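You operate a simulated robot arm through the tools that you are given. There is no shell and no other tool. Be economical: measure what you need, move in short steps, check, and stop when the job is done.

The job below is to be done with a simulated robot arm. You get a single attempt, and the scene is never put back.

Task
Put two of the cubes from the drawer table on top of the carton on the drawer table. Then take the yellow airlock from the drawer table and leave it on the clear glass cover. Do these in the order given.

It is judged by the outcome, as a careful person would: the job done as asked, and still so three seconds after it is handed in. It fails if anything else is knocked over, pushed out of place, dropped, spilled or broken. Lids that push on must go on centred and level and be pressed home; caps that screw on are set level and turned clockwise until they are tight.

Robot
A 7-joint arm with a two-finger gripper on a trunk, on a base that drives. Base frame: it is fixed to the floor where the robot stands at the start and does not move with it; the origin is under the middle of the robot, x ahead of it, y to its left, z up; the surface under the hand at the start is at about z = 0.88. Units: m, degrees, N and s.
With the tool pointing down near the work surface it reaches from about 0.3 to 0.74 m from the robot's upright axis, wherever it stands. Its first joint turns from -166.0 to 166.0 degrees. Payload 2.94 kg.
The tool frame sits at the grasp point between the pads (the TCP): z along the fingers, y along the line on which they close. The tips reach 0.03 m beyond it. The gripper opens to 0.138 m. The gripper's body begins 0.109 m behind the TCP.
Orientation is that of the tool frame in the base frame, as [roll, pitch, yaw] about the fixed x, y, z axes, in that order (R = Rz(yaw) Ry(pitch) Rx(roll)). With the fingers straight down and closing along the base's y, the tool's x points along the base's -x, its y along +y and its z along -z.

Tools
- The arm moves only by the tool send_rows. Its argument "rows" is a list of rows, each a list of 7 numbers: the turn, a rotation vector about the base's x, y, z in units of 8 degrees (1.0 is 8 degrees), then the shift along the base's x, y, z in units of 30 mm (1.0 is 30 mm), then the finger opening in m, from 0 to 0.138. In form: [[ax, ay, az, dx, dy, dz, fingers], ...]. A call has 1 to 10 rows; each row shifts and turns the commanded pose from where the row before left it. A call with a number of a shift or a turn outside -1 to 1 is refused whole. Rows are played at 5 a second. More than 0.05 m and 8.6 degrees between two rows, or a gripper value outside its range, and nothing of the call is played. A pose out of reach is approached as far as the arm can. The call stops where the force on the tool passes 40 N (or 10 N more than at its start, if that is more) or the arm is blocked; 0.2 s more then pass. The fingers move at their own pace and stop on an object; they squeeze with about 36 N. The grip force told is the motor's: it shows also when the fingers shut on nothing. Time passes only in rows, and 0.2 s behind the last, so rows that do not move let the fingers close. It gives the time, the measured TCP pose, the force on the tool (base axes), the opening and the grip force at its end, in the units of the frame above (readings bear some noise), with the torque about the TCP (base axes, N m) and any sound that the robot's microphone picked up.
- Cameras (640 x 400 px; columns grow to the right, rows downward): "scene" is now at [0.0024, 0.1277, 1.5714]; the picture's right is [-0.10, -0.99, 0.00], its down [-0.65, 0.07, -0.75] and it looks along [0.75, -0.08, -0.66] (base axes); focal length 276 px, centre (320, 200). "wrist" rides on the gripper at [0.071, 0.019, -0.146] in the tool frame; the picture's right is [-0.26, 0.97, 0.00], its down [-0.85, -0.23, -0.48] and it looks along [-0.46, -0.12, 0.88] (tool axes); focal length 280 px, centre (320, 200). There is no depth. A picture from a camera that has moved, and an enlarged one, comes with that camera's place and axes in the base frame and with its lens.
- get_image(camera): a new picture of that camera. It takes no simulated time.
- slide_trunk(by): slides the trunk up (or, below 0, down) by that many m; the arm and the scene camera ride with it, the base frame stays. It gives what a move gives, with no picture.
- base_move(legs): drives the robot by 1 to 6 legs, each [ahead, left, turn to the left] in m, m and degrees, along the robot's own axes; the way and the turn of a leg run together, so that a leg with both is an arc; at most 1.5 m and 180 degrees a leg. The arm and the cameras ride along, it lands a little off, and it stops where it bumps. It gives what a move gives.
- pan_tilt(pan, tilt): turns the head with the scene camera to pan (to the left, within 86 degrees either way) and tilt (down, from -29 to 69), counted from straight ahead of the robot. It gives what a move gives.
- inspect(camera, box): a new picture of the part [left, top, right, bottom] of that camera's present view, enlarged. It takes no simulated time.
- finish_job(): hands the job in; it is judged then, once.

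Go step by step. Nothing tells you exact positions but the pictures and the camera data: compare them with the known pose of the tool, close in by small moves and look again before you grip or let go. The budget is 165 turns and 108 pictures, counting those below and the enlarged ones. Unless the task says otherwise, let go and move clear before handing in, and close with one line.

The tools are called after "Emit:" by a JSON object that holds its "op" and its "data". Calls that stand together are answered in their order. send_rows: Moves the arm, as the interface text tells. Its arguments: {"type":"object","properties":{"rows":{"type":"array"}},"required":["rows"]} The other tools are called the same way: slide_trunk (by) slides the trunk up or down; base_move (legs) drives the base; pan_tilt (pan, tilt) turns the head that bears the scene camera; get_image (camera) takes a picture; inspect (camera, box) takes an enlarged picture of a part of a camera's view; finish_job () hands the job in.

At the start:

```text
clock: 0.0
ee_pos: [0.4174, -0.1112, 1.1932]
orientation: [-180.0, 0.1, -180.0]
ft_force: [0.5, 0.7, 0.5]
torque: [-0.01, 0.0, -0.03]
opening: 0.138
grasp_force: 0.1
trunk travel left (down, up): [-0.425, 0.029]
robot x, y, heading: [0.0009, -0.0, 0.0]
head pan, tilt: [-5.7, 41.0]
```

scene: 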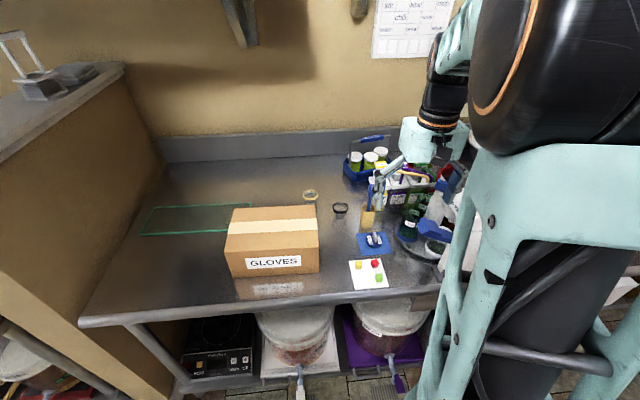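
wrist: 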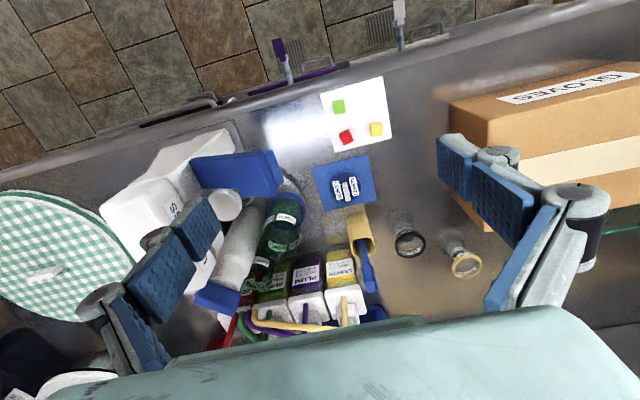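

I see a steel bench with a GLOVES carton, three small cubes on a white card, a glass sheet at left and a cluttered bunch of bottles. I'll look closer to identify things.

Emit:
{"op": "inspect", "data": {"camera": "scene", "box": [320, 120, 480, 300]}}

Emit:
{"op": "inspect", "data": {"camera": "wrist", "box": [180, 70, 500, 340]}}

Emit:
{"op": "inspect", "data": {"camera": "scene", "box": [120, 170, 360, 320]}}

```text
2.22 times, centred on (400, 210) of scene
camera zoom: at [0.0024, 0.1277, 1.5714], right [-0.1, -0.99, 0.0], down [-0.65, 0.07, -0.75], along [0.75, -0.08, -0.66], focal length 613 px, centre (142, 178)
```

zoom: 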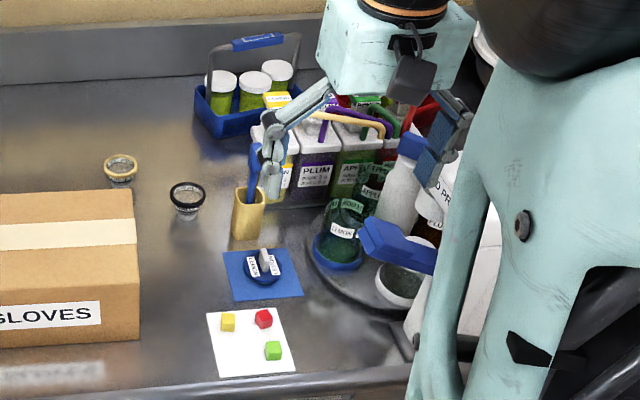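

```text
1.48 times, centred on (340, 205) of wrist
camera zoom: at [0.3469, -0.0921, 1.3394], right [0.26, 0.97, 0.0], down [0.85, -0.23, 0.48], along [0.46, -0.12, -0.88], focal length 415 px, centre (290, 193)
```

zoom: 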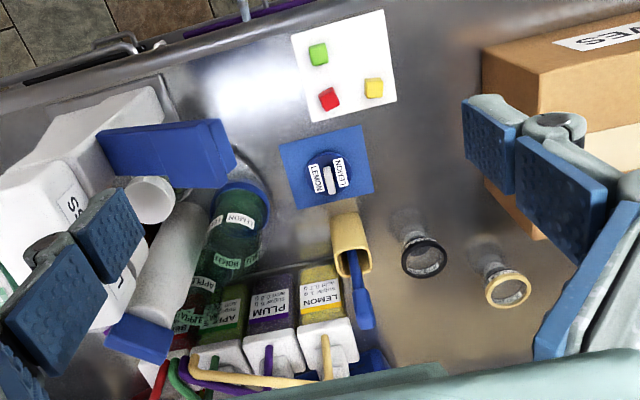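

```text
2.67 times, centred on (240, 245) of scene
camera zoom: at [0.0024, 0.1277, 1.5714], right [-0.1, -0.99, 0.0], down [-0.65, 0.07, -0.75], along [0.75, -0.08, -0.66], focal length 736 px, centre (533, 80)
```

zoom: 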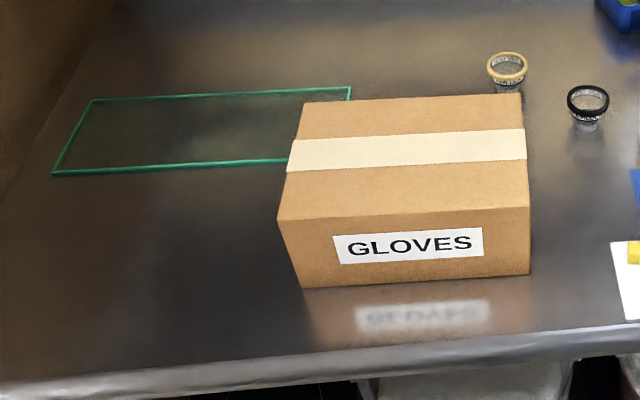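

The identity of the "airlock" and "drawer table" is unclear, so I'll look around the room.

Emit:
{"op": "pan_tilt", "data": {"pan": 70, "tilt": 30}}

Emit:
{"op": "get_image", "data": {"camera": "scene"}}

Emit:
{"op": "pan_tilt", "data": {"pan": -70, "tilt": 35}}

Emit:
{"op": "get_image", "data": {"camera": "scene"}}

```text
clock: 1.5
ee_pos: [0.4176, -0.1113, 1.1942]
orientation: [180.0, 0.0, -180.0]
ft_force: [0.1, 0.3, -0.5]
torque: [0.01, 0.0, -0.01]
opening: 0.1377
grasp_force: 0.0
trunk travel left (down, up): [-0.425, 0.029]
robot x, y, heading: [0.0066, 0.0015, 0.0]
head pan, tilt: [70.0, 30.0]
```

```text
102 pictures are left
camera scene: at [-0.0505, 0.2211, 1.5882], right [0.94, -0.34, 0.0], down [-0.17, -0.47, -0.87], along [0.3, 0.81, -0.5], focal length 276 px, centre (320, 200)
```

scene: 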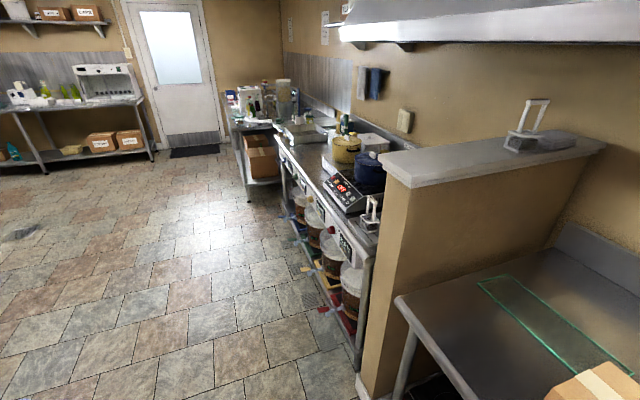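

```text
clock: 3.7
ee_pos: [0.4181, -0.1118, 1.1946]
orientation: [180.0, -0.1, -179.9]
ft_force: [0.5, -0.2, -0.2]
torque: [0.0, 0.0, 0.03]
opening: 0.1378
grasp_force: 0.1
trunk travel left (down, up): [-0.425, 0.029]
robot x, y, heading: [-0.0032, 0.0007, 0.0]
head pan, tilt: [-70.0, 35.0]
```

```text
101 pictures are left
camera scene: at [-0.0513, 0.0534, 1.5804], right [-0.94, -0.34, 0.0], down [-0.2, 0.54, -0.82], along [0.28, -0.77, -0.57], focal length 276 px, centre (320, 200)
```

scene: 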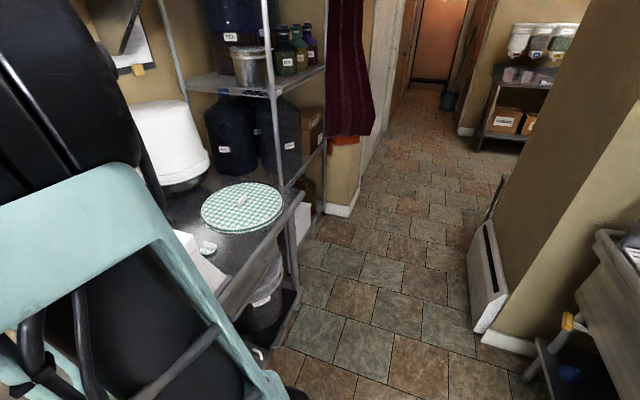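

This is a home-brew kitchen; the bench in front is the likely drawer table. I'll inspect the ringed cups and the coloured tubes.

Emit:
{"op": "inspect", "data": {"camera": "wrist", "box": [380, 200, 500, 290]}}

Emit:
{"op": "inspect", "data": {"camera": "wrist", "box": [220, 230, 400, 345]}}

Emit:
{"op": "pan_tilt", "data": {"pan": -10, "tilt": 50}}

Emit:
{"op": "get_image", "data": {"camera": "scene"}}

```text
4.44 times, centred on (440, 245) of wrist
camera zoom: at [0.3469, -0.0921, 1.3394], right [0.26, 0.97, 0.0], down [0.85, -0.23, 0.48], along [0.46, -0.12, -0.88], focal length 1246 px, centre (-213, 0)
```

zoom: 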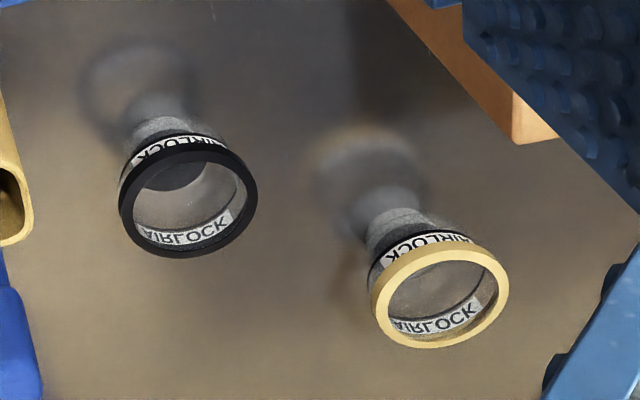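

```text
3.48 times, centred on (310, 288) of wrist
camera zoom: at [0.3469, -0.0921, 1.3394], right [0.26, 0.97, 0.0], down [0.85, -0.23, 0.48], along [0.46, -0.12, -0.88], focal length 975 px, centre (355, -104)
```

zoom: 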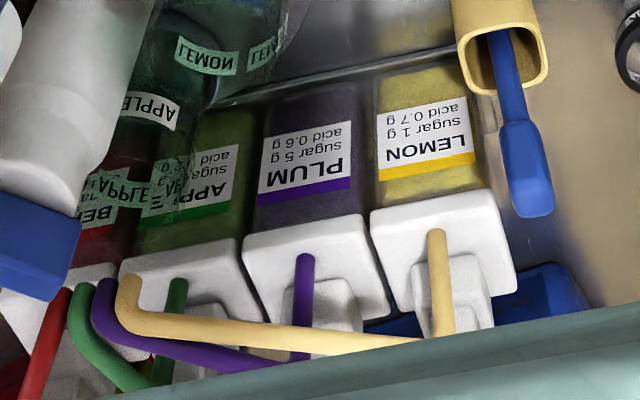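

```text
clock: 5.0
ee_pos: [0.4181, -0.1112, 1.1947]
orientation: [-180.0, 0.0, -180.0]
ft_force: [-0.6, -0.8, 0.4]
torque: [-0.05, 0.01, 0.01]
opening: 0.1379
grasp_force: 0.0
trunk travel left (down, up): [-0.425, 0.029]
robot x, y, heading: [0.0028, -0.0022, -0.1]
head pan, tilt: [-10.0, 50.0]
```

```text
98 pictures are left
camera scene: at [-0.0057, 0.1227, 1.5587], right [-0.17, -0.98, 0.0], down [-0.75, 0.13, -0.64], along [0.63, -0.11, -0.77], focal length 276 px, centre (320, 200)
```

scene: 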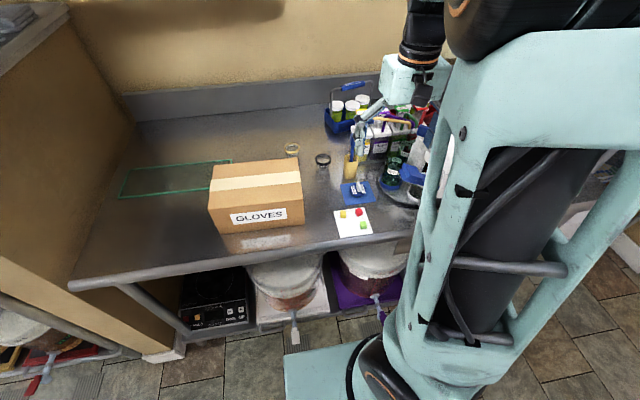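

The cups are labelled AIRLOCK, with one black ring and one yellow ring, so that's identified. Cubes are near (0.43–0.48, -0.03…-0.08), the carton spans about x 0.47–0.59, y 0.08–0.33, with its top at about 1.035. I'll move above the cubes for a closer look.

Emit:
{"op": "send_rows", "data": {"rows": [[0, 0, 0, 0.2, 0.9, 0, 0.05], [0, 0, 0, 0.2, 0.9, 0, 0.05], [0, 0, 0, 0.2, 0.9, -0.6, 0.05], [0, 0, 0, 0.2, 0, -0.8, 0.05], [0, 0, 0, 0.2, 0, -0.8, 0.05], [0, 0, 0, 0.2, 0, -0.8, 0.05]]}}

Emit:
{"op": "get_image", "data": {"camera": "wrist"}}

Emit:
{"op": "get_image", "data": {"camera": "scene"}}

```text
clock: 6.4
ee_pos: [0.4542, -0.0295, 1.1034]
orientation: [179.9, -0.1, 179.9]
ft_force: [-0.7, -0.5, -0.6]
torque: [-0.02, 0.01, -0.02]
opening: 0.0501
grasp_force: 0.0
trunk travel left (down, up): [-0.425, 0.029]
robot x, y, heading: [0.0013, -0.0029, -0.0]
head pan, tilt: [-10.0, 50.0]
```

```text
97 pictures are left
camera wrist: at [0.383, -0.0104, 1.2494], right [0.26, 0.97, 0.0], down [0.85, -0.23, 0.48], along [0.46, -0.12, -0.88], focal length 280 px, centre (320, 200)
```

wrist: 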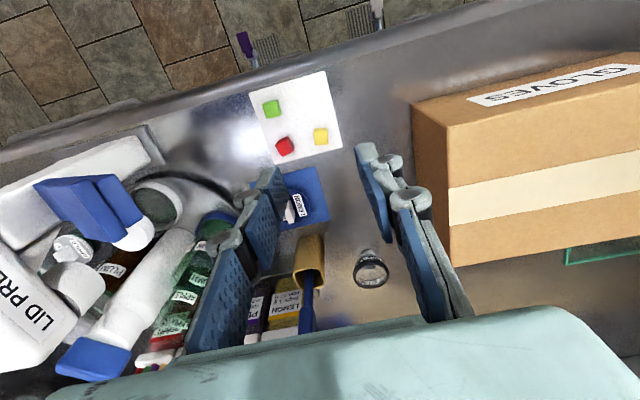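

```text
96 pictures are left
camera scene: at [-0.0052, 0.1228, 1.5587], right [-0.17, -0.98, 0.0], down [-0.75, 0.13, -0.64], along [0.63, -0.11, -0.77], focal length 276 px, centre (320, 200)
```

scene: 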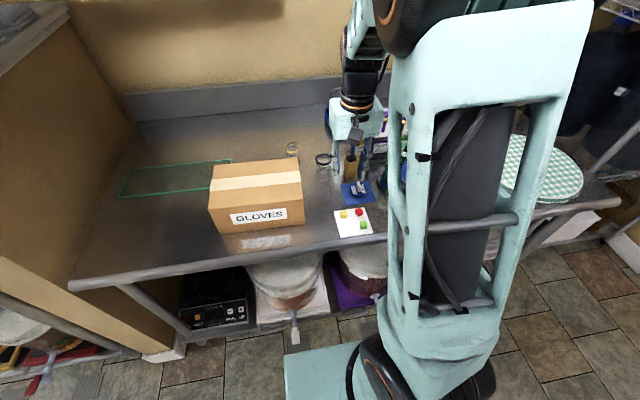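

I'll enlarge the cubes for precise positions and orientations.

Emit:
{"op": "inspect", "data": {"camera": "wrist", "box": [240, 70, 360, 170]}}

Emit:
{"op": "inspect", "data": {"camera": "scene", "box": [320, 180, 400, 250]}}

```text
4.00 times, centred on (300, 120) of wrist
camera zoom: at [0.383, -0.0104, 1.2494], right [0.26, 0.97, 0.0], down [0.85, -0.23, 0.48], along [0.46, -0.12, -0.88], focal length 1122 px, centre (400, 520)
```

zoom: 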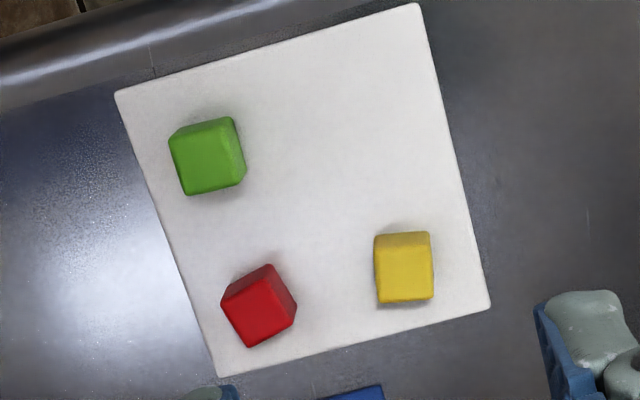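

```text
5.71 times, centred on (360, 215) of scene
camera zoom: at [-0.0052, 0.1228, 1.5587], right [-0.17, -0.98, 0.0], down [-0.75, 0.13, -0.64], along [0.63, -0.11, -0.77], focal length 1577 px, centre (91, 114)
```

zoom: 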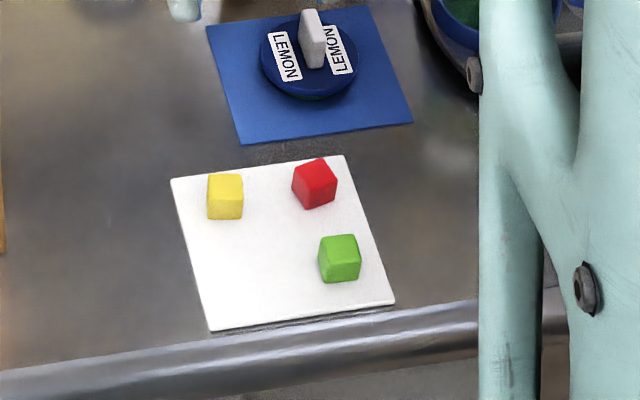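

Yellow cube ≈ (0.480, -0.034), turned about -10°; green ≈ (0.431, -0.081), turned about -4°. I take yellow first, going above it with a small opening.

Emit:
{"op": "send_rows", "data": {"rows": [[0, 0, -0.65, 0.44, -0.08, 0, 0.036], [0, 0, -0.6, 0.43, -0.07, -0.7, 0.036], [0, 0, 0, 0, 0, -1, 0.036], [0, 0, 0, 0, 0, -1, 0.036], [0, 0, 0, 0, 0, -1, 0.036]]}}

Emit:
{"op": "get_image", "data": {"camera": "wrist"}}

```text
clock: 7.6
ee_pos: [0.479, -0.0357, 0.9916]
orientation: [-180.0, 0.2, 169.9]
ft_force: [0.2, -0.1, -0.2]
torque: [-0.02, 0.01, 0.0]
opening: 0.0361
grasp_force: 0.2
trunk travel left (down, up): [-0.425, 0.029]
robot x, y, heading: [-0.0046, 0.0003, -0.2]
head pan, tilt: [-10.0, 50.0]
```

```text
93 pictures are left
camera wrist: at [0.4133, -0.004, 1.1379], right [0.43, 0.9, 0.0], down [0.79, -0.38, 0.48], along [0.43, -0.2, -0.88], focal length 280 px, centre (320, 200)
```

wrist: 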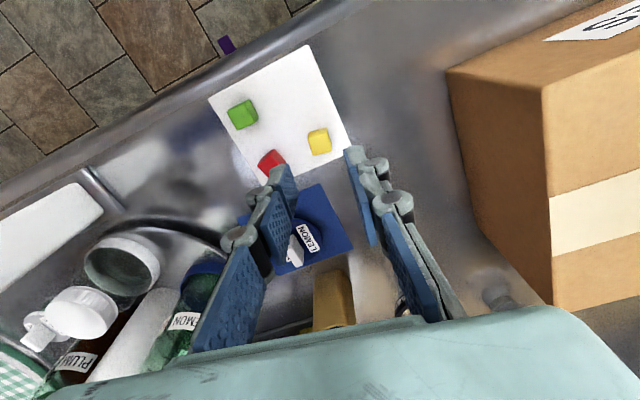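

The tool axis is right over the yellow cube. I descend to grip height and close.

Emit:
{"op": "send_rows", "data": {"rows": [[0, 0, 0, 0.03, 0.03, -0.9, 0.036], [0, 0, 0, 0, 0, -0.9, 0.036], [0, 0, 0, 0, 0, -0.5, 0.036]]}}

Emit:
{"op": "inspect", "data": {"camera": "wrist", "box": [240, 90, 400, 210]}}

```text
clock: 8.4
ee_pos: [0.4814, -0.0341, 0.9217]
orientation: [-180.0, 0.1, 170.0]
ft_force: [-0.4, -0.6, 0.1]
torque: [-0.01, 0.03, 0.01]
opening: 0.0363
grasp_force: 0.1
trunk travel left (down, up): [-0.425, 0.029]
robot x, y, heading: [0.0006, 0.001, -0.0]
head pan, tilt: [-10.0, 50.0]
```

```text
3.33 times, centred on (320, 150) of wrist
camera zoom: at [0.4142, -0.0029, 1.0683], right [0.43, 0.9, 0.0], down [0.8, -0.37, 0.48], along [0.43, -0.2, -0.88], focal length 935 px, centre (320, 367)
```

zoom: 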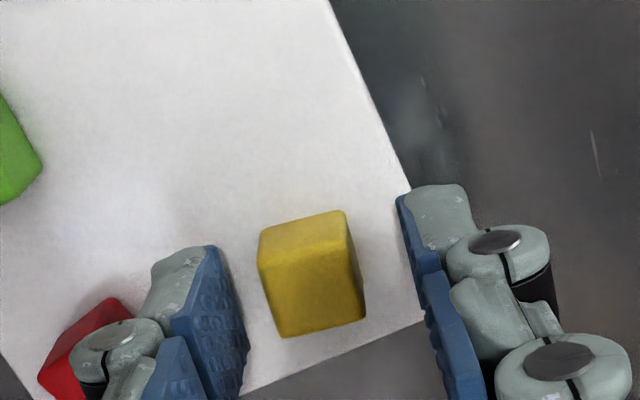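

The fingers straddle the yellow cube; the left one is close to red, so I narrow a bit, go down the last 7 mm and close.

Emit:
{"op": "send_rows", "data": {"rows": [[0, 0, 0, 0, 0, 0, 0.029], [0, 0, 0, 0, 0, -0.22, 0.029], [0, 0, 0, 0, 0, 0, 0.0], [0, 0, 0, 0, 0, 0, 0.0], [0, 0, 0, 0, 0, 0, 0.0]]}}

Emit:
{"op": "inspect", "data": {"camera": "wrist", "box": [240, 90, 400, 210]}}

```text
clock: 9.6
ee_pos: [0.4801, -0.0338, 0.917]
orientation: [-179.9, 0.0, 170.1]
ft_force: [0.1, -0.1, -0.2]
torque: [-0.01, 0.01, -0.02]
opening: 0.0167
grasp_force: 36.2
trunk travel left (down, up): [-0.425, 0.029]
robot x, y, heading: [-0.0015, 0.0013, -0.2]
head pan, tilt: [-10.0, 50.0]
```

```text
3.33 times, centred on (320, 150) of wrist
camera zoom: at [0.4142, -0.0025, 1.0622], right [0.43, 0.91, 0.0], down [0.8, -0.37, 0.48], along [0.43, -0.2, -0.88], focal length 935 px, centre (320, 367)
```

zoom: 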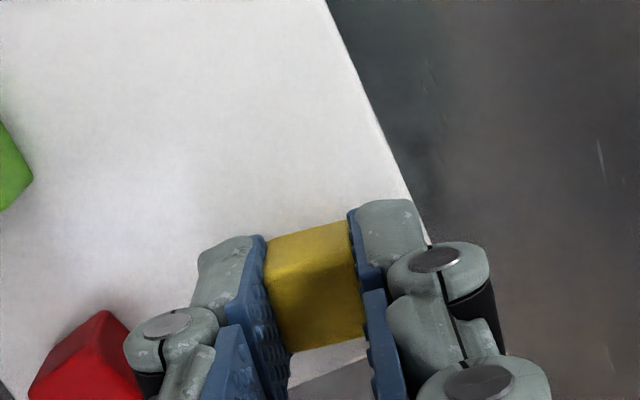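

Yellow is gripped (opening 17 mm). I lift straight up, then go over the carton's right part.

Emit:
{"op": "send_rows", "data": {"rows": [[0, 0, 0, 0, 0, 0.5, 0], [0, 0, 0, 0, 0, 0.95, 0], [0, 0, 0, 0, 0, 0.95, 0], [0, 0, 0, 0, 0, 0.95, 0], [0, 0, 0, 0, 0, 0.95, 0], [0, 0, 0, 0, 0, 0.95, 0], [0, 0, 0, 0, 0, 0.95, 0], [0, 0, 0, 0, 0, 0.95, 0]]}}

Emit:
{"op": "send_rows", "data": {"rows": [[0, 0, 0.2, 0.2, 0.9, 0, 0], [0, 0, 0.2, 0.25, 0.9, 0, 0], [0, 0, 0.2, 0.25, 0.9, 0, 0], [0, 0, 0.2, 0.25, 0.9, 0, 0], [0, 0, 0.2, 0.25, 0.9, 0, 0], [0, 0, 0.2, 0.25, 0.9, 0, 0], [0, 0, 0, 0.2, 0.9, 0, 0]]}}

Emit:
{"op": "get_image", "data": {"camera": "wrist"}}

Emit:
{"op": "get_image", "data": {"camera": "scene"}}

```text
clock: 11.4
ee_pos: [0.4803, -0.0338, 1.1316]
orientation: [-179.9, 0.0, 170.0]
ft_force: [-0.1, 0.3, 0.0]
torque: [-0.02, 0.02, -0.01]
opening: 0.0166
grasp_force: 35.7
trunk travel left (down, up): [-0.425, 0.029]
robot x, y, heading: [-0.0008, -0.0003, 0.1]
head pan, tilt: [-10.0, 50.0]
```

```text
clock: 13.0
ee_pos: [0.5299, 0.1569, 1.1317]
orientation: [180.0, 0.0, 179.5]
ft_force: [0.1, 0.6, -0.1]
torque: [-0.01, -0.02, 0.02]
opening: 0.0167
grasp_force: 35.6
trunk travel left (down, up): [-0.425, 0.029]
robot x, y, heading: [-0.0011, 0.0033, -0.1]
head pan, tilt: [-10.0, 50.0]
```

```text
90 pictures are left
camera wrist: at [0.4591, 0.1764, 1.2776], right [0.27, 0.96, 0.0], down [0.85, -0.24, 0.48], along [0.46, -0.13, -0.88], focal length 280 px, centre (320, 200)
```

wrist: 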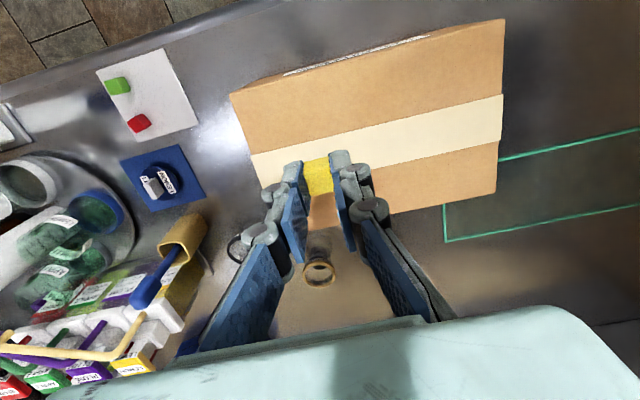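

```text
89 pictures are left
camera scene: at [-0.0055, 0.1233, 1.5587], right [-0.17, -0.98, 0.0], down [-0.75, 0.13, -0.64], along [0.63, -0.11, -0.77], focal length 276 px, centre (320, 200)
```

scene: 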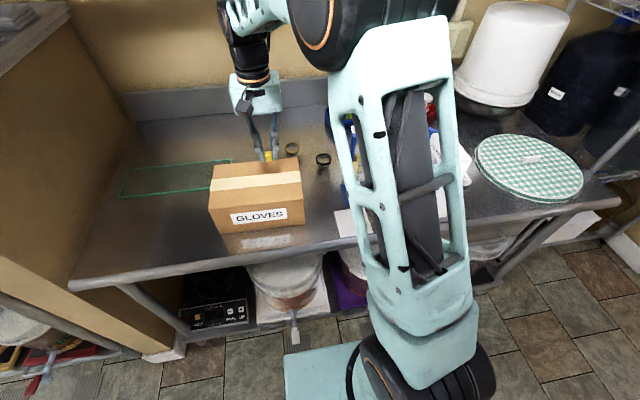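

The axis points at the middle of the carton top. I descend partway and check the gap.

Emit:
{"op": "send_rows", "data": {"rows": [[0, 0, 0, 0, 0, -0.9, 0], [0, 0, 0, 0, 0, -0.8, 0]]}}

Emit:
{"op": "inspect", "data": {"camera": "scene", "box": [200, 110, 340, 240]}}

Emit:
{"op": "inspect", "data": {"camera": "wrist", "box": [240, 90, 400, 210]}}

```text
clock: 13.6
ee_pos: [0.5302, 0.1558, 1.0818]
orientation: [-180.0, 0.0, 179.6]
ft_force: [0.2, -0.4, 0.2]
torque: [-0.01, 0.0, 0.01]
opening: 0.0166
grasp_force: 36.4
trunk travel left (down, up): [-0.425, 0.029]
robot x, y, heading: [0.0037, 0.0004, -0.2]
head pan, tilt: [-10.0, 50.0]
```

```text
3.08 times, centred on (270, 175) of scene
camera zoom: at [-0.0053, 0.1228, 1.5587], right [-0.17, -0.98, 0.0], down [-0.75, 0.13, -0.64], along [0.63, -0.11, -0.77], focal length 849 px, centre (474, 277)
```

zoom: 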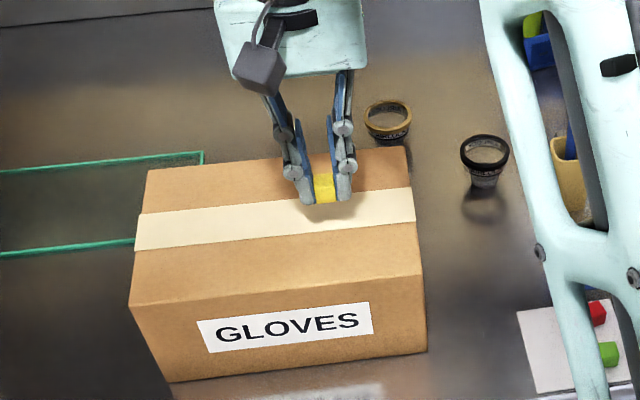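

```text
3.33 times, centred on (320, 150) of wrist
camera zoom: at [0.46, 0.1753, 1.2262], right [0.27, 0.96, 0.0], down [0.85, -0.24, 0.48], along [0.46, -0.13, -0.88], focal length 935 px, centre (320, 367)
```

zoom: 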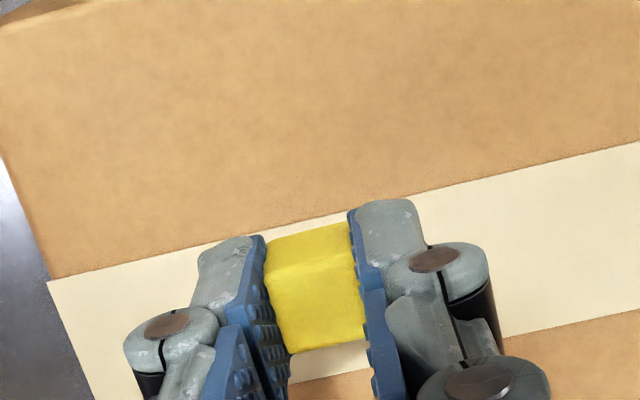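

The cube is just above the tape with a small shadow. I step down in 3 mm steps.

Emit:
{"op": "send_rows", "data": {"rows": [[0, 0, 0, 0, 0, -0.1, 0], [0, 0, 0, 0, 0, -0.1, 0], [0, 0, 0, 0, 0, 0, 0]]}}

Emit:
{"op": "send_rows", "data": {"rows": [[0, 0, 0, 0, 0, -0.1, 0], [0, 0, 0, 0, 0, 0, 0]]}}

Emit:
{"op": "inspect", "data": {"camera": "scene", "box": [250, 130, 310, 180]}}

```text
clock: 14.4
ee_pos: [0.5296, 0.1563, 1.0745]
orientation: [180.0, 0.0, 179.5]
ft_force: [-0.9, 1.1, -1.6]
torque: [-0.03, 0.0, 0.0]
opening: 0.0167
grasp_force: 36.0
trunk travel left (down, up): [-0.425, 0.029]
robot x, y, heading: [0.0022, -0.0004, 0.3]
head pan, tilt: [-10.0, 50.0]
```

```text
clock: 15.0
ee_pos: [0.5308, 0.1546, 1.0717]
orientation: [180.0, 0.1, 179.5]
ft_force: [0.7, 1.2, 0.1]
torque: [-0.02, -0.01, 0.01]
opening: 0.0167
grasp_force: 36.3
trunk travel left (down, up): [-0.425, 0.029]
robot x, y, heading: [-0.002, 0.0017, 0.1]
head pan, tilt: [-10.0, 50.0]
```

```text
8.00 times, centred on (280, 155) of scene
camera zoom: at [-0.0057, 0.1227, 1.5587], right [-0.17, -0.98, 0.0], down [-0.75, 0.13, -0.64], along [0.63, -0.11, -0.77], focal length 2208 px, centre (640, 560)
```

zoom: 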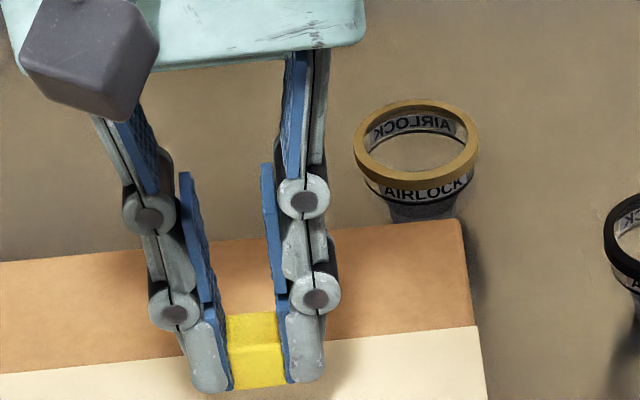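

No contact yet; I keep stepping down.

Emit:
{"op": "send_rows", "data": {"rows": [[0, 0, 0, 0, 0, -0.1, 0], [0, 0, 0, 0, 0, 0, 0]]}}

Emit:
{"op": "send_rows", "data": {"rows": [[0, 0, 0, 0, 0, -0.1, 0], [0, 0, 0, 0, 0, 0, 0]]}}

```text
clock: 15.6
ee_pos: [0.531, 0.1547, 1.0691]
orientation: [-179.9, 0.1, 179.6]
ft_force: [-0.3, -0.6, -0.5]
torque: [-0.04, 0.01, 0.04]
opening: 0.0167
grasp_force: 36.1
trunk travel left (down, up): [-0.425, 0.029]
robot x, y, heading: [-0.0022, -0.0018, -0.1]
head pan, tilt: [-10.0, 50.0]
```

```text
clock: 16.2
ee_pos: [0.5317, 0.1547, 1.0653]
orientation: [-180.0, -0.1, 179.6]
ft_force: [-1.1, -0.5, 0.1]
torque: [-0.03, -0.03, -0.03]
opening: 0.0167
grasp_force: 35.6
trunk travel left (down, up): [-0.425, 0.029]
robot x, y, heading: [-0.0013, 0.0013, 0.2]
head pan, tilt: [-10.0, 50.0]
```

Emit:
{"op": "send_rows", "data": {"rows": [[0, 0, 0, 0, 0, -0.08, 0], [0, 0, 0, 0, 0, 0, 0]]}}

Emit:
{"op": "send_rows", "data": {"rows": [[0, 0, 0, 0, 0, -0.08, 0], [0, 0, 0, 0, 0, 0, 0]]}}

Emit:
{"op": "inspect", "data": {"camera": "wrist", "box": [280, 120, 360, 180]}}

```text
clock: 16.8
ee_pos: [0.5308, 0.154, 1.0625]
orientation: [-179.9, 0.0, 179.5]
ft_force: [0.0, 0.4, -0.3]
torque: [-0.05, 0.0, 0.03]
opening: 0.0168
grasp_force: 35.5
trunk travel left (down, up): [-0.425, 0.029]
robot x, y, heading: [-0.0022, 0.001, -0.1]
head pan, tilt: [-10.0, 50.0]
```

```text
clock: 17.4
ee_pos: [0.5304, 0.1537, 1.0594]
orientation: [-179.9, 0.1, 179.6]
ft_force: [0.3, -0.2, -0.4]
torque: [-0.03, -0.01, 0.0]
opening: 0.0165
grasp_force: 35.3
trunk travel left (down, up): [-0.425, 0.029]
robot x, y, heading: [0.0024, -0.0007, 0.0]
head pan, tilt: [-10.0, 50.0]
```

```text
6.67 times, centred on (320, 150) of wrist
camera zoom: at [0.4597, 0.1751, 1.2065], right [0.27, 0.96, 0.0], down [0.85, -0.24, 0.48], along [0.46, -0.13, -0.88], focal length 1869 px, centre (320, 533)
```

zoom: 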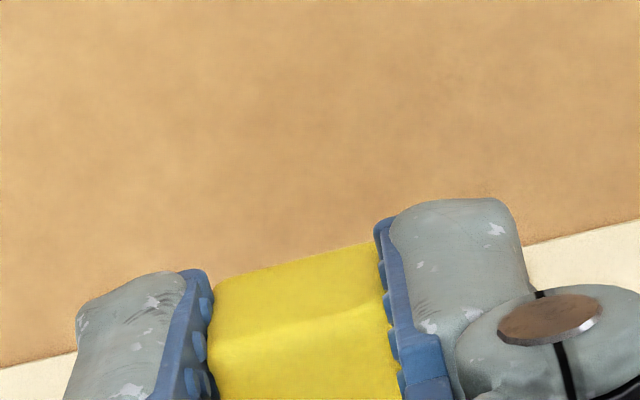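

Still no contact; box top is a bit lower than estimated. Continuing in small steps.

Emit:
{"op": "send_rows", "data": {"rows": [[0, 0, 0, 0, 0, -0.1, 0], [0, 0, 0, 0, 0, 0, 0]]}}

Emit:
{"op": "send_rows", "data": {"rows": [[0, 0, 0, 0, 0, -0.1, 0], [0, 0, 0, 0, 0, 0, 0]]}}

Emit:
{"op": "inspect", "data": {"camera": "scene", "box": [250, 130, 310, 180]}}

```text
clock: 18.0
ee_pos: [0.5301, 0.1551, 1.0583]
orientation: [180.0, -0.1, 179.6]
ft_force: [0.3, 0.4, -0.6]
torque: [0.01, -0.01, 0.0]
opening: 0.0167
grasp_force: 36.2
trunk travel left (down, up): [-0.425, 0.029]
robot x, y, heading: [-0.0008, -0.0007, 0.1]
head pan, tilt: [-10.0, 50.0]
```

```text
clock: 18.6
ee_pos: [0.5305, 0.1547, 1.0558]
orientation: [-179.9, 0.0, 179.6]
ft_force: [0.7, -0.9, 0.2]
torque: [0.0, 0.06, 0.01]
opening: 0.0169
grasp_force: 36.7
trunk travel left (down, up): [-0.425, 0.029]
robot x, y, heading: [-0.001, 0.0008, -0.0]
head pan, tilt: [-10.0, 50.0]
```

```text
8.00 times, centred on (280, 155) of scene
camera zoom: at [-0.0057, 0.1227, 1.5587], right [-0.17, -0.98, 0.0], down [-0.75, 0.13, -0.64], along [0.63, -0.11, -0.77], focal length 2208 px, centre (640, 560)
```

zoom: 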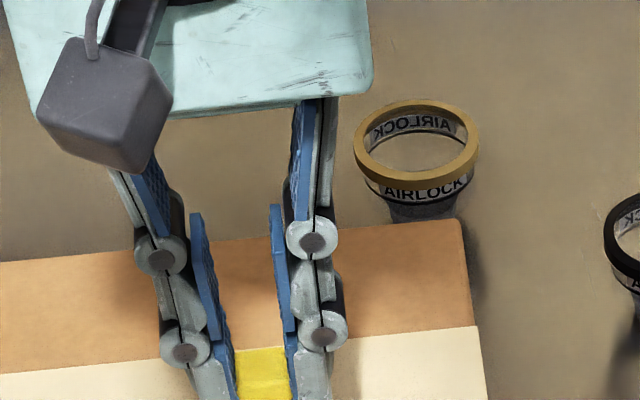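

Emit:
{"op": "send_rows", "data": {"rows": [[0, 0, 0, 0, 0, -0.1, 0], [0, 0, 0, 0, 0, 0, 0]]}}

Emit:
{"op": "send_rows", "data": {"rows": [[0, 0, 0, 0, 0, -0.1, 0], [0, 0, 0, 0, 0, 0, 0]]}}

Emit:
{"op": "inspect", "data": {"camera": "scene", "box": [250, 150, 310, 200]}}

```text
clock: 19.2
ee_pos: [0.5298, 0.155, 1.0516]
orientation: [179.9, 0.0, 179.6]
ft_force: [-0.2, -0.1, -0.4]
torque: [0.01, -0.03, 0.03]
opening: 0.0164
grasp_force: 36.1
trunk travel left (down, up): [-0.425, 0.029]
robot x, y, heading: [-0.0025, 0.0021, -0.1]
head pan, tilt: [-10.0, 50.0]
```

```text
clock: 19.8
ee_pos: [0.5309, 0.1553, 1.0492]
orientation: [180.0, 0.0, 179.6]
ft_force: [0.1, 0.2, 0.0]
torque: [-0.01, 0.02, 0.02]
opening: 0.0165
grasp_force: 35.9
trunk travel left (down, up): [-0.425, 0.029]
robot x, y, heading: [0.0004, -0.0013, 0.1]
head pan, tilt: [-10.0, 50.0]
```

```text
8.00 times, centred on (280, 175) of scene
camera zoom: at [-0.0057, 0.1227, 1.5587], right [-0.17, -0.98, 0.0], down [-0.75, 0.13, -0.64], along [0.63, -0.11, -0.77], focal length 2208 px, centre (640, 400)
```

zoom: 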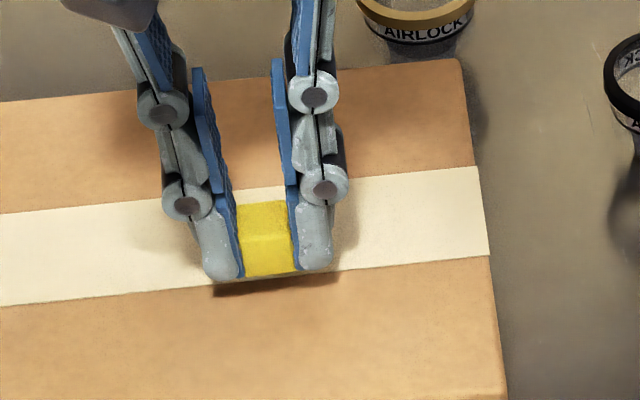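

The shadow shows a gap of roughly 5–8 mm. Continue.

Emit:
{"op": "send_rows", "data": {"rows": [[0, 0, 0, 0, 0, -0.1, 0], [0, 0, 0, 0, 0, 0, 0]]}}

Emit:
{"op": "send_rows", "data": {"rows": [[0, 0, 0, 0, 0, -0.06, 0], [0, 0, 0, 0, 0, 0, 0]]}}

Emit:
{"op": "inspect", "data": {"camera": "scene", "box": [250, 150, 310, 200]}}

```text
clock: 20.4
ee_pos: [0.5302, 0.1547, 1.0456]
orientation: [-180.0, -0.1, 179.6]
ft_force: [-0.6, 0.5, 0.0]
torque: [-0.03, 0.0, -0.01]
opening: 0.0166
grasp_force: 36.3
trunk travel left (down, up): [-0.425, 0.029]
robot x, y, heading: [-0.0042, -0.0014, 0.2]
head pan, tilt: [-10.0, 50.0]
```

```text
clock: 21.0
ee_pos: [0.5306, 0.1545, 1.0425]
orientation: [-180.0, 0.0, 179.6]
ft_force: [-0.3, 0.3, -0.6]
torque: [0.05, -0.01, 0.01]
opening: 0.017
grasp_force: 35.9
trunk travel left (down, up): [-0.425, 0.029]
robot x, y, heading: [-0.0015, -0.001, -0.1]
head pan, tilt: [-10.0, 50.0]
```

```text
8.00 times, centred on (280, 175) of scene
camera zoom: at [-0.0057, 0.1227, 1.5587], right [-0.17, -0.98, 0.0], down [-0.75, 0.13, -0.64], along [0.63, -0.11, -0.77], focal length 2208 px, centre (640, 400)
```

zoom: 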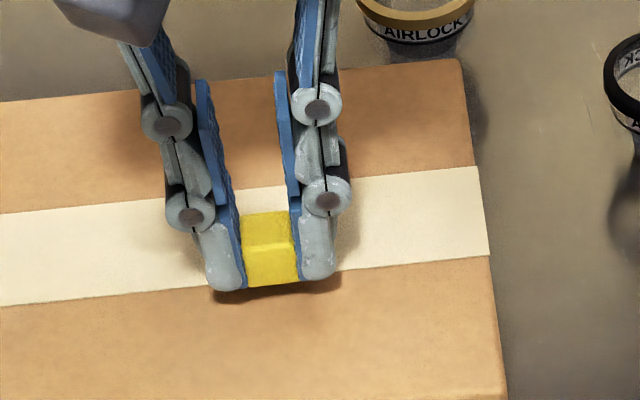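

Emit:
{"op": "send_rows", "data": {"rows": [[0, 0, 0, 0, 0, -0.1, 0], [0, 0, 0, 0, 0, 0, 0]]}}

Emit:
{"op": "send_rows", "data": {"rows": [[0, 0, 0, 0, 0, -0.08, 0], [0, 0, 0, 0, 0, 0, 0]]}}

Emit:
{"op": "inspect", "data": {"camera": "scene", "box": [250, 150, 310, 200]}}

```text
clock: 21.6
ee_pos: [0.5307, 0.1557, 1.0402]
orientation: [180.0, 0.0, 179.6]
ft_force: [-0.3, 0.2, 0.1]
torque: [-0.01, 0.01, 0.02]
opening: 0.0166
grasp_force: 36.2
trunk travel left (down, up): [-0.425, 0.029]
robot x, y, heading: [-0.0033, 0.0009, -0.3]
head pan, tilt: [-10.0, 50.0]
```

```text
clock: 22.2
ee_pos: [0.5301, 0.1553, 1.0384]
orientation: [180.0, 0.0, 179.6]
ft_force: [-0.3, 0.4, 0.5]
torque: [0.02, 0.01, -0.02]
opening: 0.0166
grasp_force: 35.7
trunk travel left (down, up): [-0.425, 0.029]
robot x, y, heading: [-0.0022, 0.0005, -0.0]
head pan, tilt: [-10.0, 50.0]
```

```text
8.00 times, centred on (280, 175) of scene
camera zoom: at [-0.0057, 0.1227, 1.5587], right [-0.17, -0.98, 0.0], down [-0.75, 0.13, -0.64], along [0.63, -0.11, -0.77], focal length 2208 px, centre (640, 400)
```

zoom: 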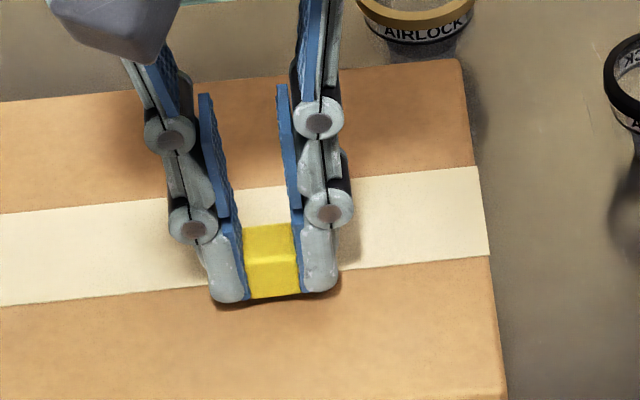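

Only a thin shadow remains. Two more 1.5 mm steps.

Emit:
{"op": "send_rows", "data": {"rows": [[0, 0, 0, 0, 0, -0.06, 0], [0, 0, 0, 0, 0, 0, 0]]}}

Emit:
{"op": "send_rows", "data": {"rows": [[0, 0, 0, 0, 0, -0.06, 0], [0, 0, 0, 0, 0, 0, 0]]}}

Emit:
{"op": "inspect", "data": {"camera": "scene", "box": [250, 150, 310, 200]}}

```text
clock: 22.8
ee_pos: [0.5297, 0.155, 1.0362]
orientation: [-179.9, 0.1, 179.7]
ft_force: [0.3, -0.5, 0.4]
torque: [-0.01, -0.02, 0.03]
opening: 0.017
grasp_force: 35.7
trunk travel left (down, up): [-0.425, 0.029]
robot x, y, heading: [0.0007, 0.0003, -0.3]
head pan, tilt: [-10.0, 50.0]
```

```text
clock: 23.4
ee_pos: [0.5298, 0.1546, 1.0353]
orientation: [-180.0, -0.1, 179.6]
ft_force: [0.4, -0.6, -1.2]
torque: [0.0, -0.01, 0.02]
opening: 0.0165
grasp_force: 36.2
trunk travel left (down, up): [-0.425, 0.029]
robot x, y, heading: [0.0, 0.0003, 0.1]
head pan, tilt: [-10.0, 50.0]
```

```text
8.00 times, centred on (280, 175) of scene
camera zoom: at [-0.0057, 0.1227, 1.5587], right [-0.17, -0.98, 0.0], down [-0.75, 0.13, -0.64], along [0.63, -0.11, -0.77], focal length 2208 px, centre (640, 400)
```

zoom: 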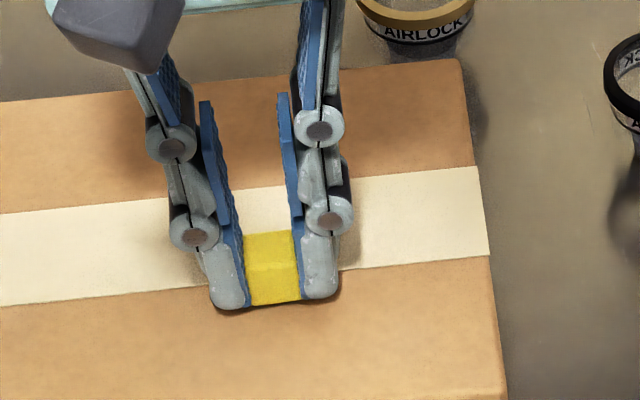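

Emit:
{"op": "send_rows", "data": {"rows": [[0, 0, 0, 0, 0, -0.06, 0], [0, 0, 0, 0, 0, 0, 0]]}}

Emit:
{"op": "send_rows", "data": {"rows": [[0, 0, 0, 0, 0, -0.05, 0], [0, 0, 0, 0, 0, 0, 0]]}}

```text
clock: 24.0
ee_pos: [0.5305, 0.1556, 1.0339]
orientation: [-179.9, 0.1, 179.6]
ft_force: [-0.5, 0.2, -0.2]
torque: [-0.03, -0.01, 0.0]
opening: 0.0166
grasp_force: 36.0
trunk travel left (down, up): [-0.425, 0.029]
robot x, y, heading: [-0.0024, -0.0009, -0.2]
head pan, tilt: [-10.0, 50.0]
```

```text
clock: 24.6
ee_pos: [0.5313, 0.1558, 1.0322]
orientation: [180.0, 0.0, 179.5]
ft_force: [-0.6, 0.6, 0.1]
torque: [0.02, 0.02, -0.02]
opening: 0.0166
grasp_force: 36.3
trunk travel left (down, up): [-0.425, 0.029]
robot x, y, heading: [-0.001, -0.0027, 0.1]
head pan, tilt: [-10.0, 50.0]
```

Emit:
{"op": "send_rows", "data": {"rows": [[0, 0, 0, 0, 0, -0.07, 0], [0, 0, 0, 0, 0, 0, 0]]}}

Emit:
{"op": "send_rows", "data": {"rows": [[0, 0, 0, 0, 0, -0.07, 0], [0, 0, 0, 0, 0, 0, 0]]}}

Emit:
{"op": "inspect", "data": {"camera": "scene", "box": [250, 150, 310, 200]}}

```text
clock: 25.2
ee_pos: [0.5304, 0.1551, 1.0321]
orientation: [180.0, 0.3, 179.7]
ft_force: [0.2, 0.3, 12.4]
torque: [0.02, 0.01, 0.0]
opening: 0.0164
grasp_force: 36.3
trunk travel left (down, up): [-0.425, 0.029]
robot x, y, heading: [0.0008, 0.0022, -0.1]
head pan, tilt: [-10.0, 50.0]
```

```text
clock: 25.8
ee_pos: [0.5306, 0.1542, 1.0306]
orientation: [179.8, 0.5, 179.6]
ft_force: [2.1, 1.4, 30.2]
torque: [0.01, 0.03, 0.02]
opening: 0.0167
grasp_force: 36.0
trunk travel left (down, up): [-0.425, 0.029]
robot x, y, heading: [0.0018, 0.0014, -0.0]
head pan, tilt: [-10.0, 50.0]
```

```text
8.00 times, centred on (280, 175) of scene
camera zoom: at [-0.0087, 0.1219, 1.5591], right [-0.17, -0.98, 0.0], down [-0.75, 0.13, -0.64], along [0.63, -0.11, -0.76], focal length 2208 px, centre (640, 400)
```

zoom: 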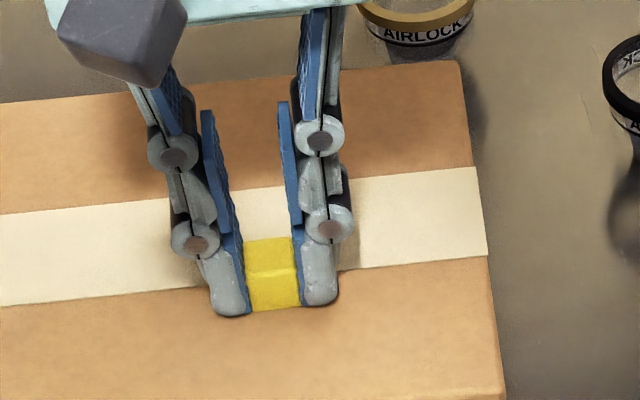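

Contact: cube is on the carton (TCP 1.032). I back off the pressure, open and lift.

Emit:
{"op": "send_rows", "data": {"rows": [[0, 0, 0, 0, 0, 0.12, 0], [0, 0, 0, 0, 0, 0, 0.03], [0, 0, 0, 0, 0, 0, 0.045], [0, 0, 0, 0, 0, 0, 0.045], [0, 0, 0, 0, 0, 0.5, 0.045], [0, 0, 0, 0, 0, 1, 0.045], [0, 0, 0, 0, 0, 1, 0.045], [0, 0, 0, 0, 0, 1, 0.045]]}}

Emit:
{"op": "get_image", "data": {"camera": "wrist"}}

```text
clock: 27.6
ee_pos: [0.5296, 0.1556, 1.137]
orientation: [-180.0, -0.1, 179.6]
ft_force: [0.6, 0.4, -0.3]
torque: [0.0, -0.03, -0.02]
opening: 0.0451
grasp_force: 0.1
trunk travel left (down, up): [-0.425, 0.029]
robot x, y, heading: [0.003, -0.0022, -0.1]
head pan, tilt: [-10.0, 50.0]
```

```text
78 pictures are left
camera wrist: at [0.4592, 0.1752, 1.2825], right [0.27, 0.96, 0.0], down [0.85, -0.24, 0.48], along [0.46, -0.13, -0.88], focal length 280 px, centre (320, 200)
```

wrist: 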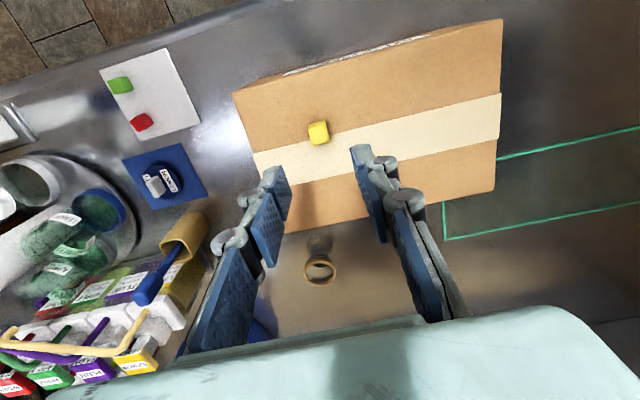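

Yellow rests on the carton. Next I go over the green cube, turning the tool so it closes along base x, clear of the bottles on the right.

Emit:
{"op": "send_rows", "data": {"rows": [[0, 0, -1, -0.328, -0.788, 0, 0.045], [0, 0, -1, -0.328, -0.788, 0, 0.045], [0, 0, -1, -0.328, -0.788, 0, 0.045], [0, 0, -1, -0.328, -0.788, 0, 0.045], [0, 0, -1, -0.328, -0.788, 0, 0.045], [0, 0, -1, -0.328, -0.788, 0, 0.036], [0, 0, -1, -0.328, -0.788, 0, 0.036], [0, 0, -1, -0.328, -0.788, 0, 0.036], [0, 0, -1, -0.328, -0.788, 0, 0.036], [0, 0, -1, -0.328, -0.788, 0, 0.036]]}}

Emit:
{"op": "send_rows", "data": {"rows": [[0, 0, -0.8, 0, 0, -0.3, 0.036], [0, 0, -0.8, 0, 0, -0.7, 0.036], [0, 0, 0, 0, 0, -0.7, 0.036]]}}

Emit:
{"op": "get_image", "data": {"camera": "wrist"}}

Emit:
{"op": "get_image", "data": {"camera": "scene"}}

```text
clock: 29.8
ee_pos: [0.4315, -0.0815, 1.1358]
orientation: [-180.0, 0.0, 99.5]
ft_force: [-0.3, -0.6, -0.3]
torque: [-0.01, 0.02, 0.03]
opening: 0.036
grasp_force: 0.1
trunk travel left (down, up): [-0.425, 0.029]
robot x, y, heading: [0.0042, -0.0028, 0.1]
head pan, tilt: [-10.0, 50.0]
```

```text
clock: 30.6
ee_pos: [0.4322, -0.0803, 1.0844]
orientation: [-180.0, 0.0, 86.7]
ft_force: [0.3, 0.2, -0.2]
torque: [0.0, 0.0, 0.02]
opening: 0.0358
grasp_force: 0.1
trunk travel left (down, up): [-0.425, 0.029]
robot x, y, heading: [-0.0014, 0.0012, -0.2]
head pan, tilt: [-10.0, 50.0]
```

```text
77 pictures are left
camera wrist: at [0.4557, -0.0113, 1.2305], right [0.95, -0.32, 0.0], down [-0.28, -0.83, 0.48], along [-0.15, -0.45, -0.88], focal length 280 px, centre (320, 200)
```

wrist: 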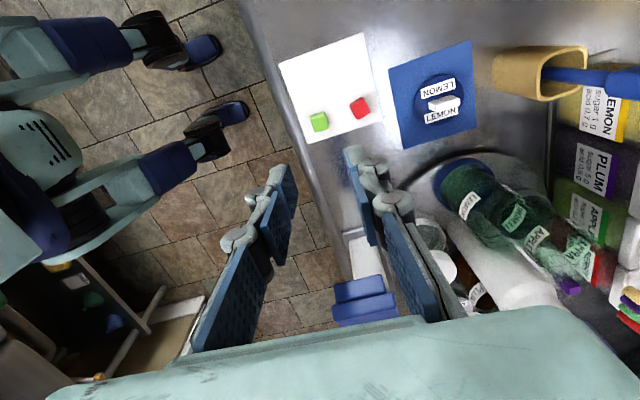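

```text
76 pictures are left
camera scene: at [-0.0054, 0.1227, 1.5587], right [-0.17, -0.98, 0.0], down [-0.75, 0.13, -0.64], along [0.63, -0.11, -0.77], focal length 276 px, centre (320, 200)
```

scene: 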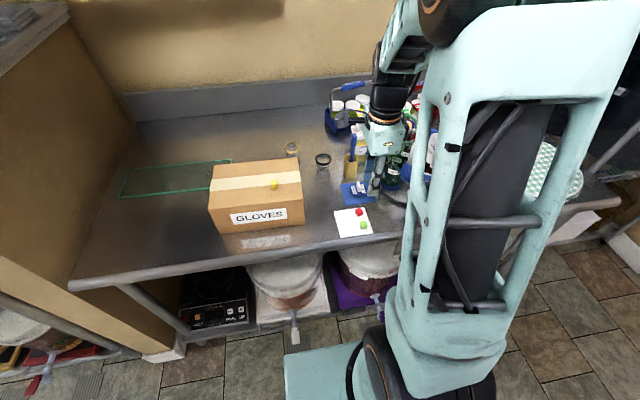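

Tool axis is over green. I check cube orientation in an enlargement.

Emit:
{"op": "inspect", "data": {"camera": "wrist", "box": [270, 80, 400, 160]}}

```text
4.92 times, centred on (335, 120) of wrist
camera zoom: at [0.4557, -0.0113, 1.2305], right [0.95, -0.32, 0.0], down [-0.28, -0.83, 0.48], along [-0.15, -0.45, -0.88], focal length 1380 px, centre (246, 594)
```

zoom: 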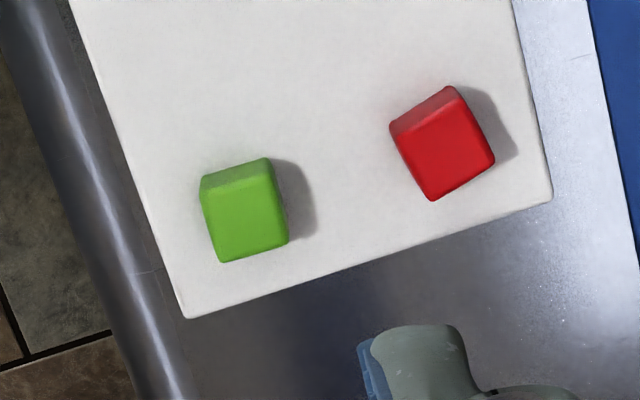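

Green ≈ (0.431, -0.083), -3°, aligned with the tool. Descending.

Emit:
{"op": "send_rows", "data": {"rows": [[0, 0, 0, -0.03, -0.07, -0.9, 0.034], [0, 0, 0, 0, 0, -0.9, 0.034], [0, 0, 0, 0, 0, -0.9, 0.034], [0, 0, 0, 0, 0, -0.9, 0.034], [0, 0, 0, 0, 0, -0.9, 0.032], [0, 0, 0, 0, 0, -0.8, 0.032]]}}

Emit:
{"op": "inspect", "data": {"camera": "wrist", "box": [240, 90, 400, 210]}}

```text
clock: 32.0
ee_pos: [0.4317, -0.0819, 0.9254]
orientation: [-180.0, 0.0, 86.8]
ft_force: [0.4, 0.5, 0.0]
torque: [0.0, 0.02, -0.01]
opening: 0.0322
grasp_force: 0.1
trunk travel left (down, up): [-0.425, 0.029]
robot x, y, heading: [-0.0005, -0.0003, 0.1]
head pan, tilt: [-10.0, 50.0]
```

```text
3.33 times, centred on (320, 150) of wrist
camera zoom: at [0.4551, -0.0129, 1.0716], right [0.95, -0.32, 0.0], down [-0.28, -0.83, 0.48], along [-0.15, -0.45, -0.88], focal length 935 px, centre (320, 367)
```

zoom: 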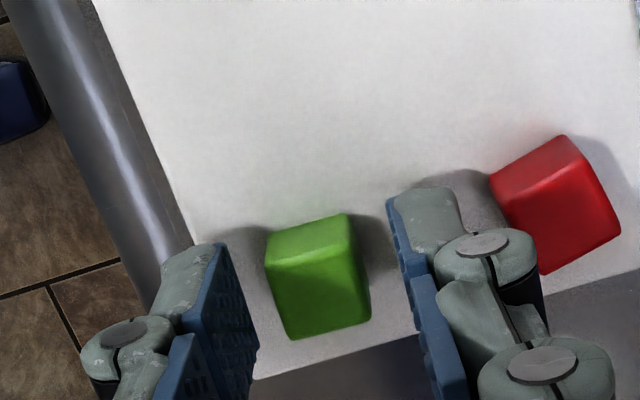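

Well centred. Down 9 mm more, then grip.

Emit:
{"op": "send_rows", "data": {"rows": [[0, 0, 0, 0, 0, -0.3, 0.03], [0, 0, 0, 0, 0, 0, 0.0], [0, 0, 0, 0, 0, 0, 0.0], [0, 0, 0, 0, 0, 0, 0.0]]}}

Emit:
{"op": "inspect", "data": {"camera": "wrist", "box": [240, 90, 400, 210]}}

```text
clock: 33.0
ee_pos: [0.4321, -0.0826, 0.9174]
orientation: [-179.9, 0.1, 86.7]
ft_force: [-0.8, 0.6, -0.3]
torque: [0.02, 0.05, -0.01]
opening: 0.0165
grasp_force: 35.8
trunk travel left (down, up): [-0.425, 0.029]
robot x, y, heading: [-0.0001, 0.0003, 0.1]
head pan, tilt: [-10.0, 50.0]
```

```text
3.33 times, centred on (320, 150) of wrist
camera zoom: at [0.4548, -0.0131, 1.0628], right [0.95, -0.32, 0.0], down [-0.28, -0.83, 0.48], along [-0.15, -0.45, -0.88], focal length 935 px, centre (320, 367)
```

zoom: 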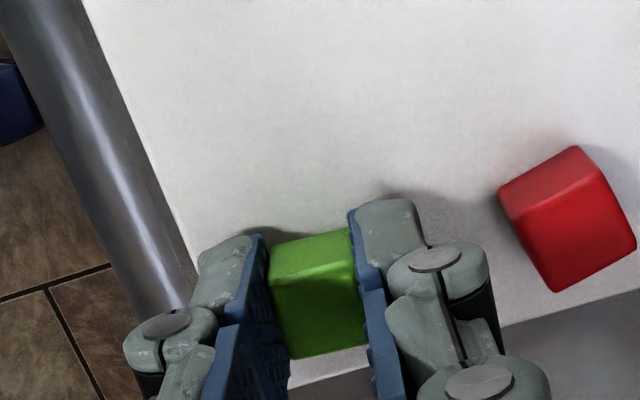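

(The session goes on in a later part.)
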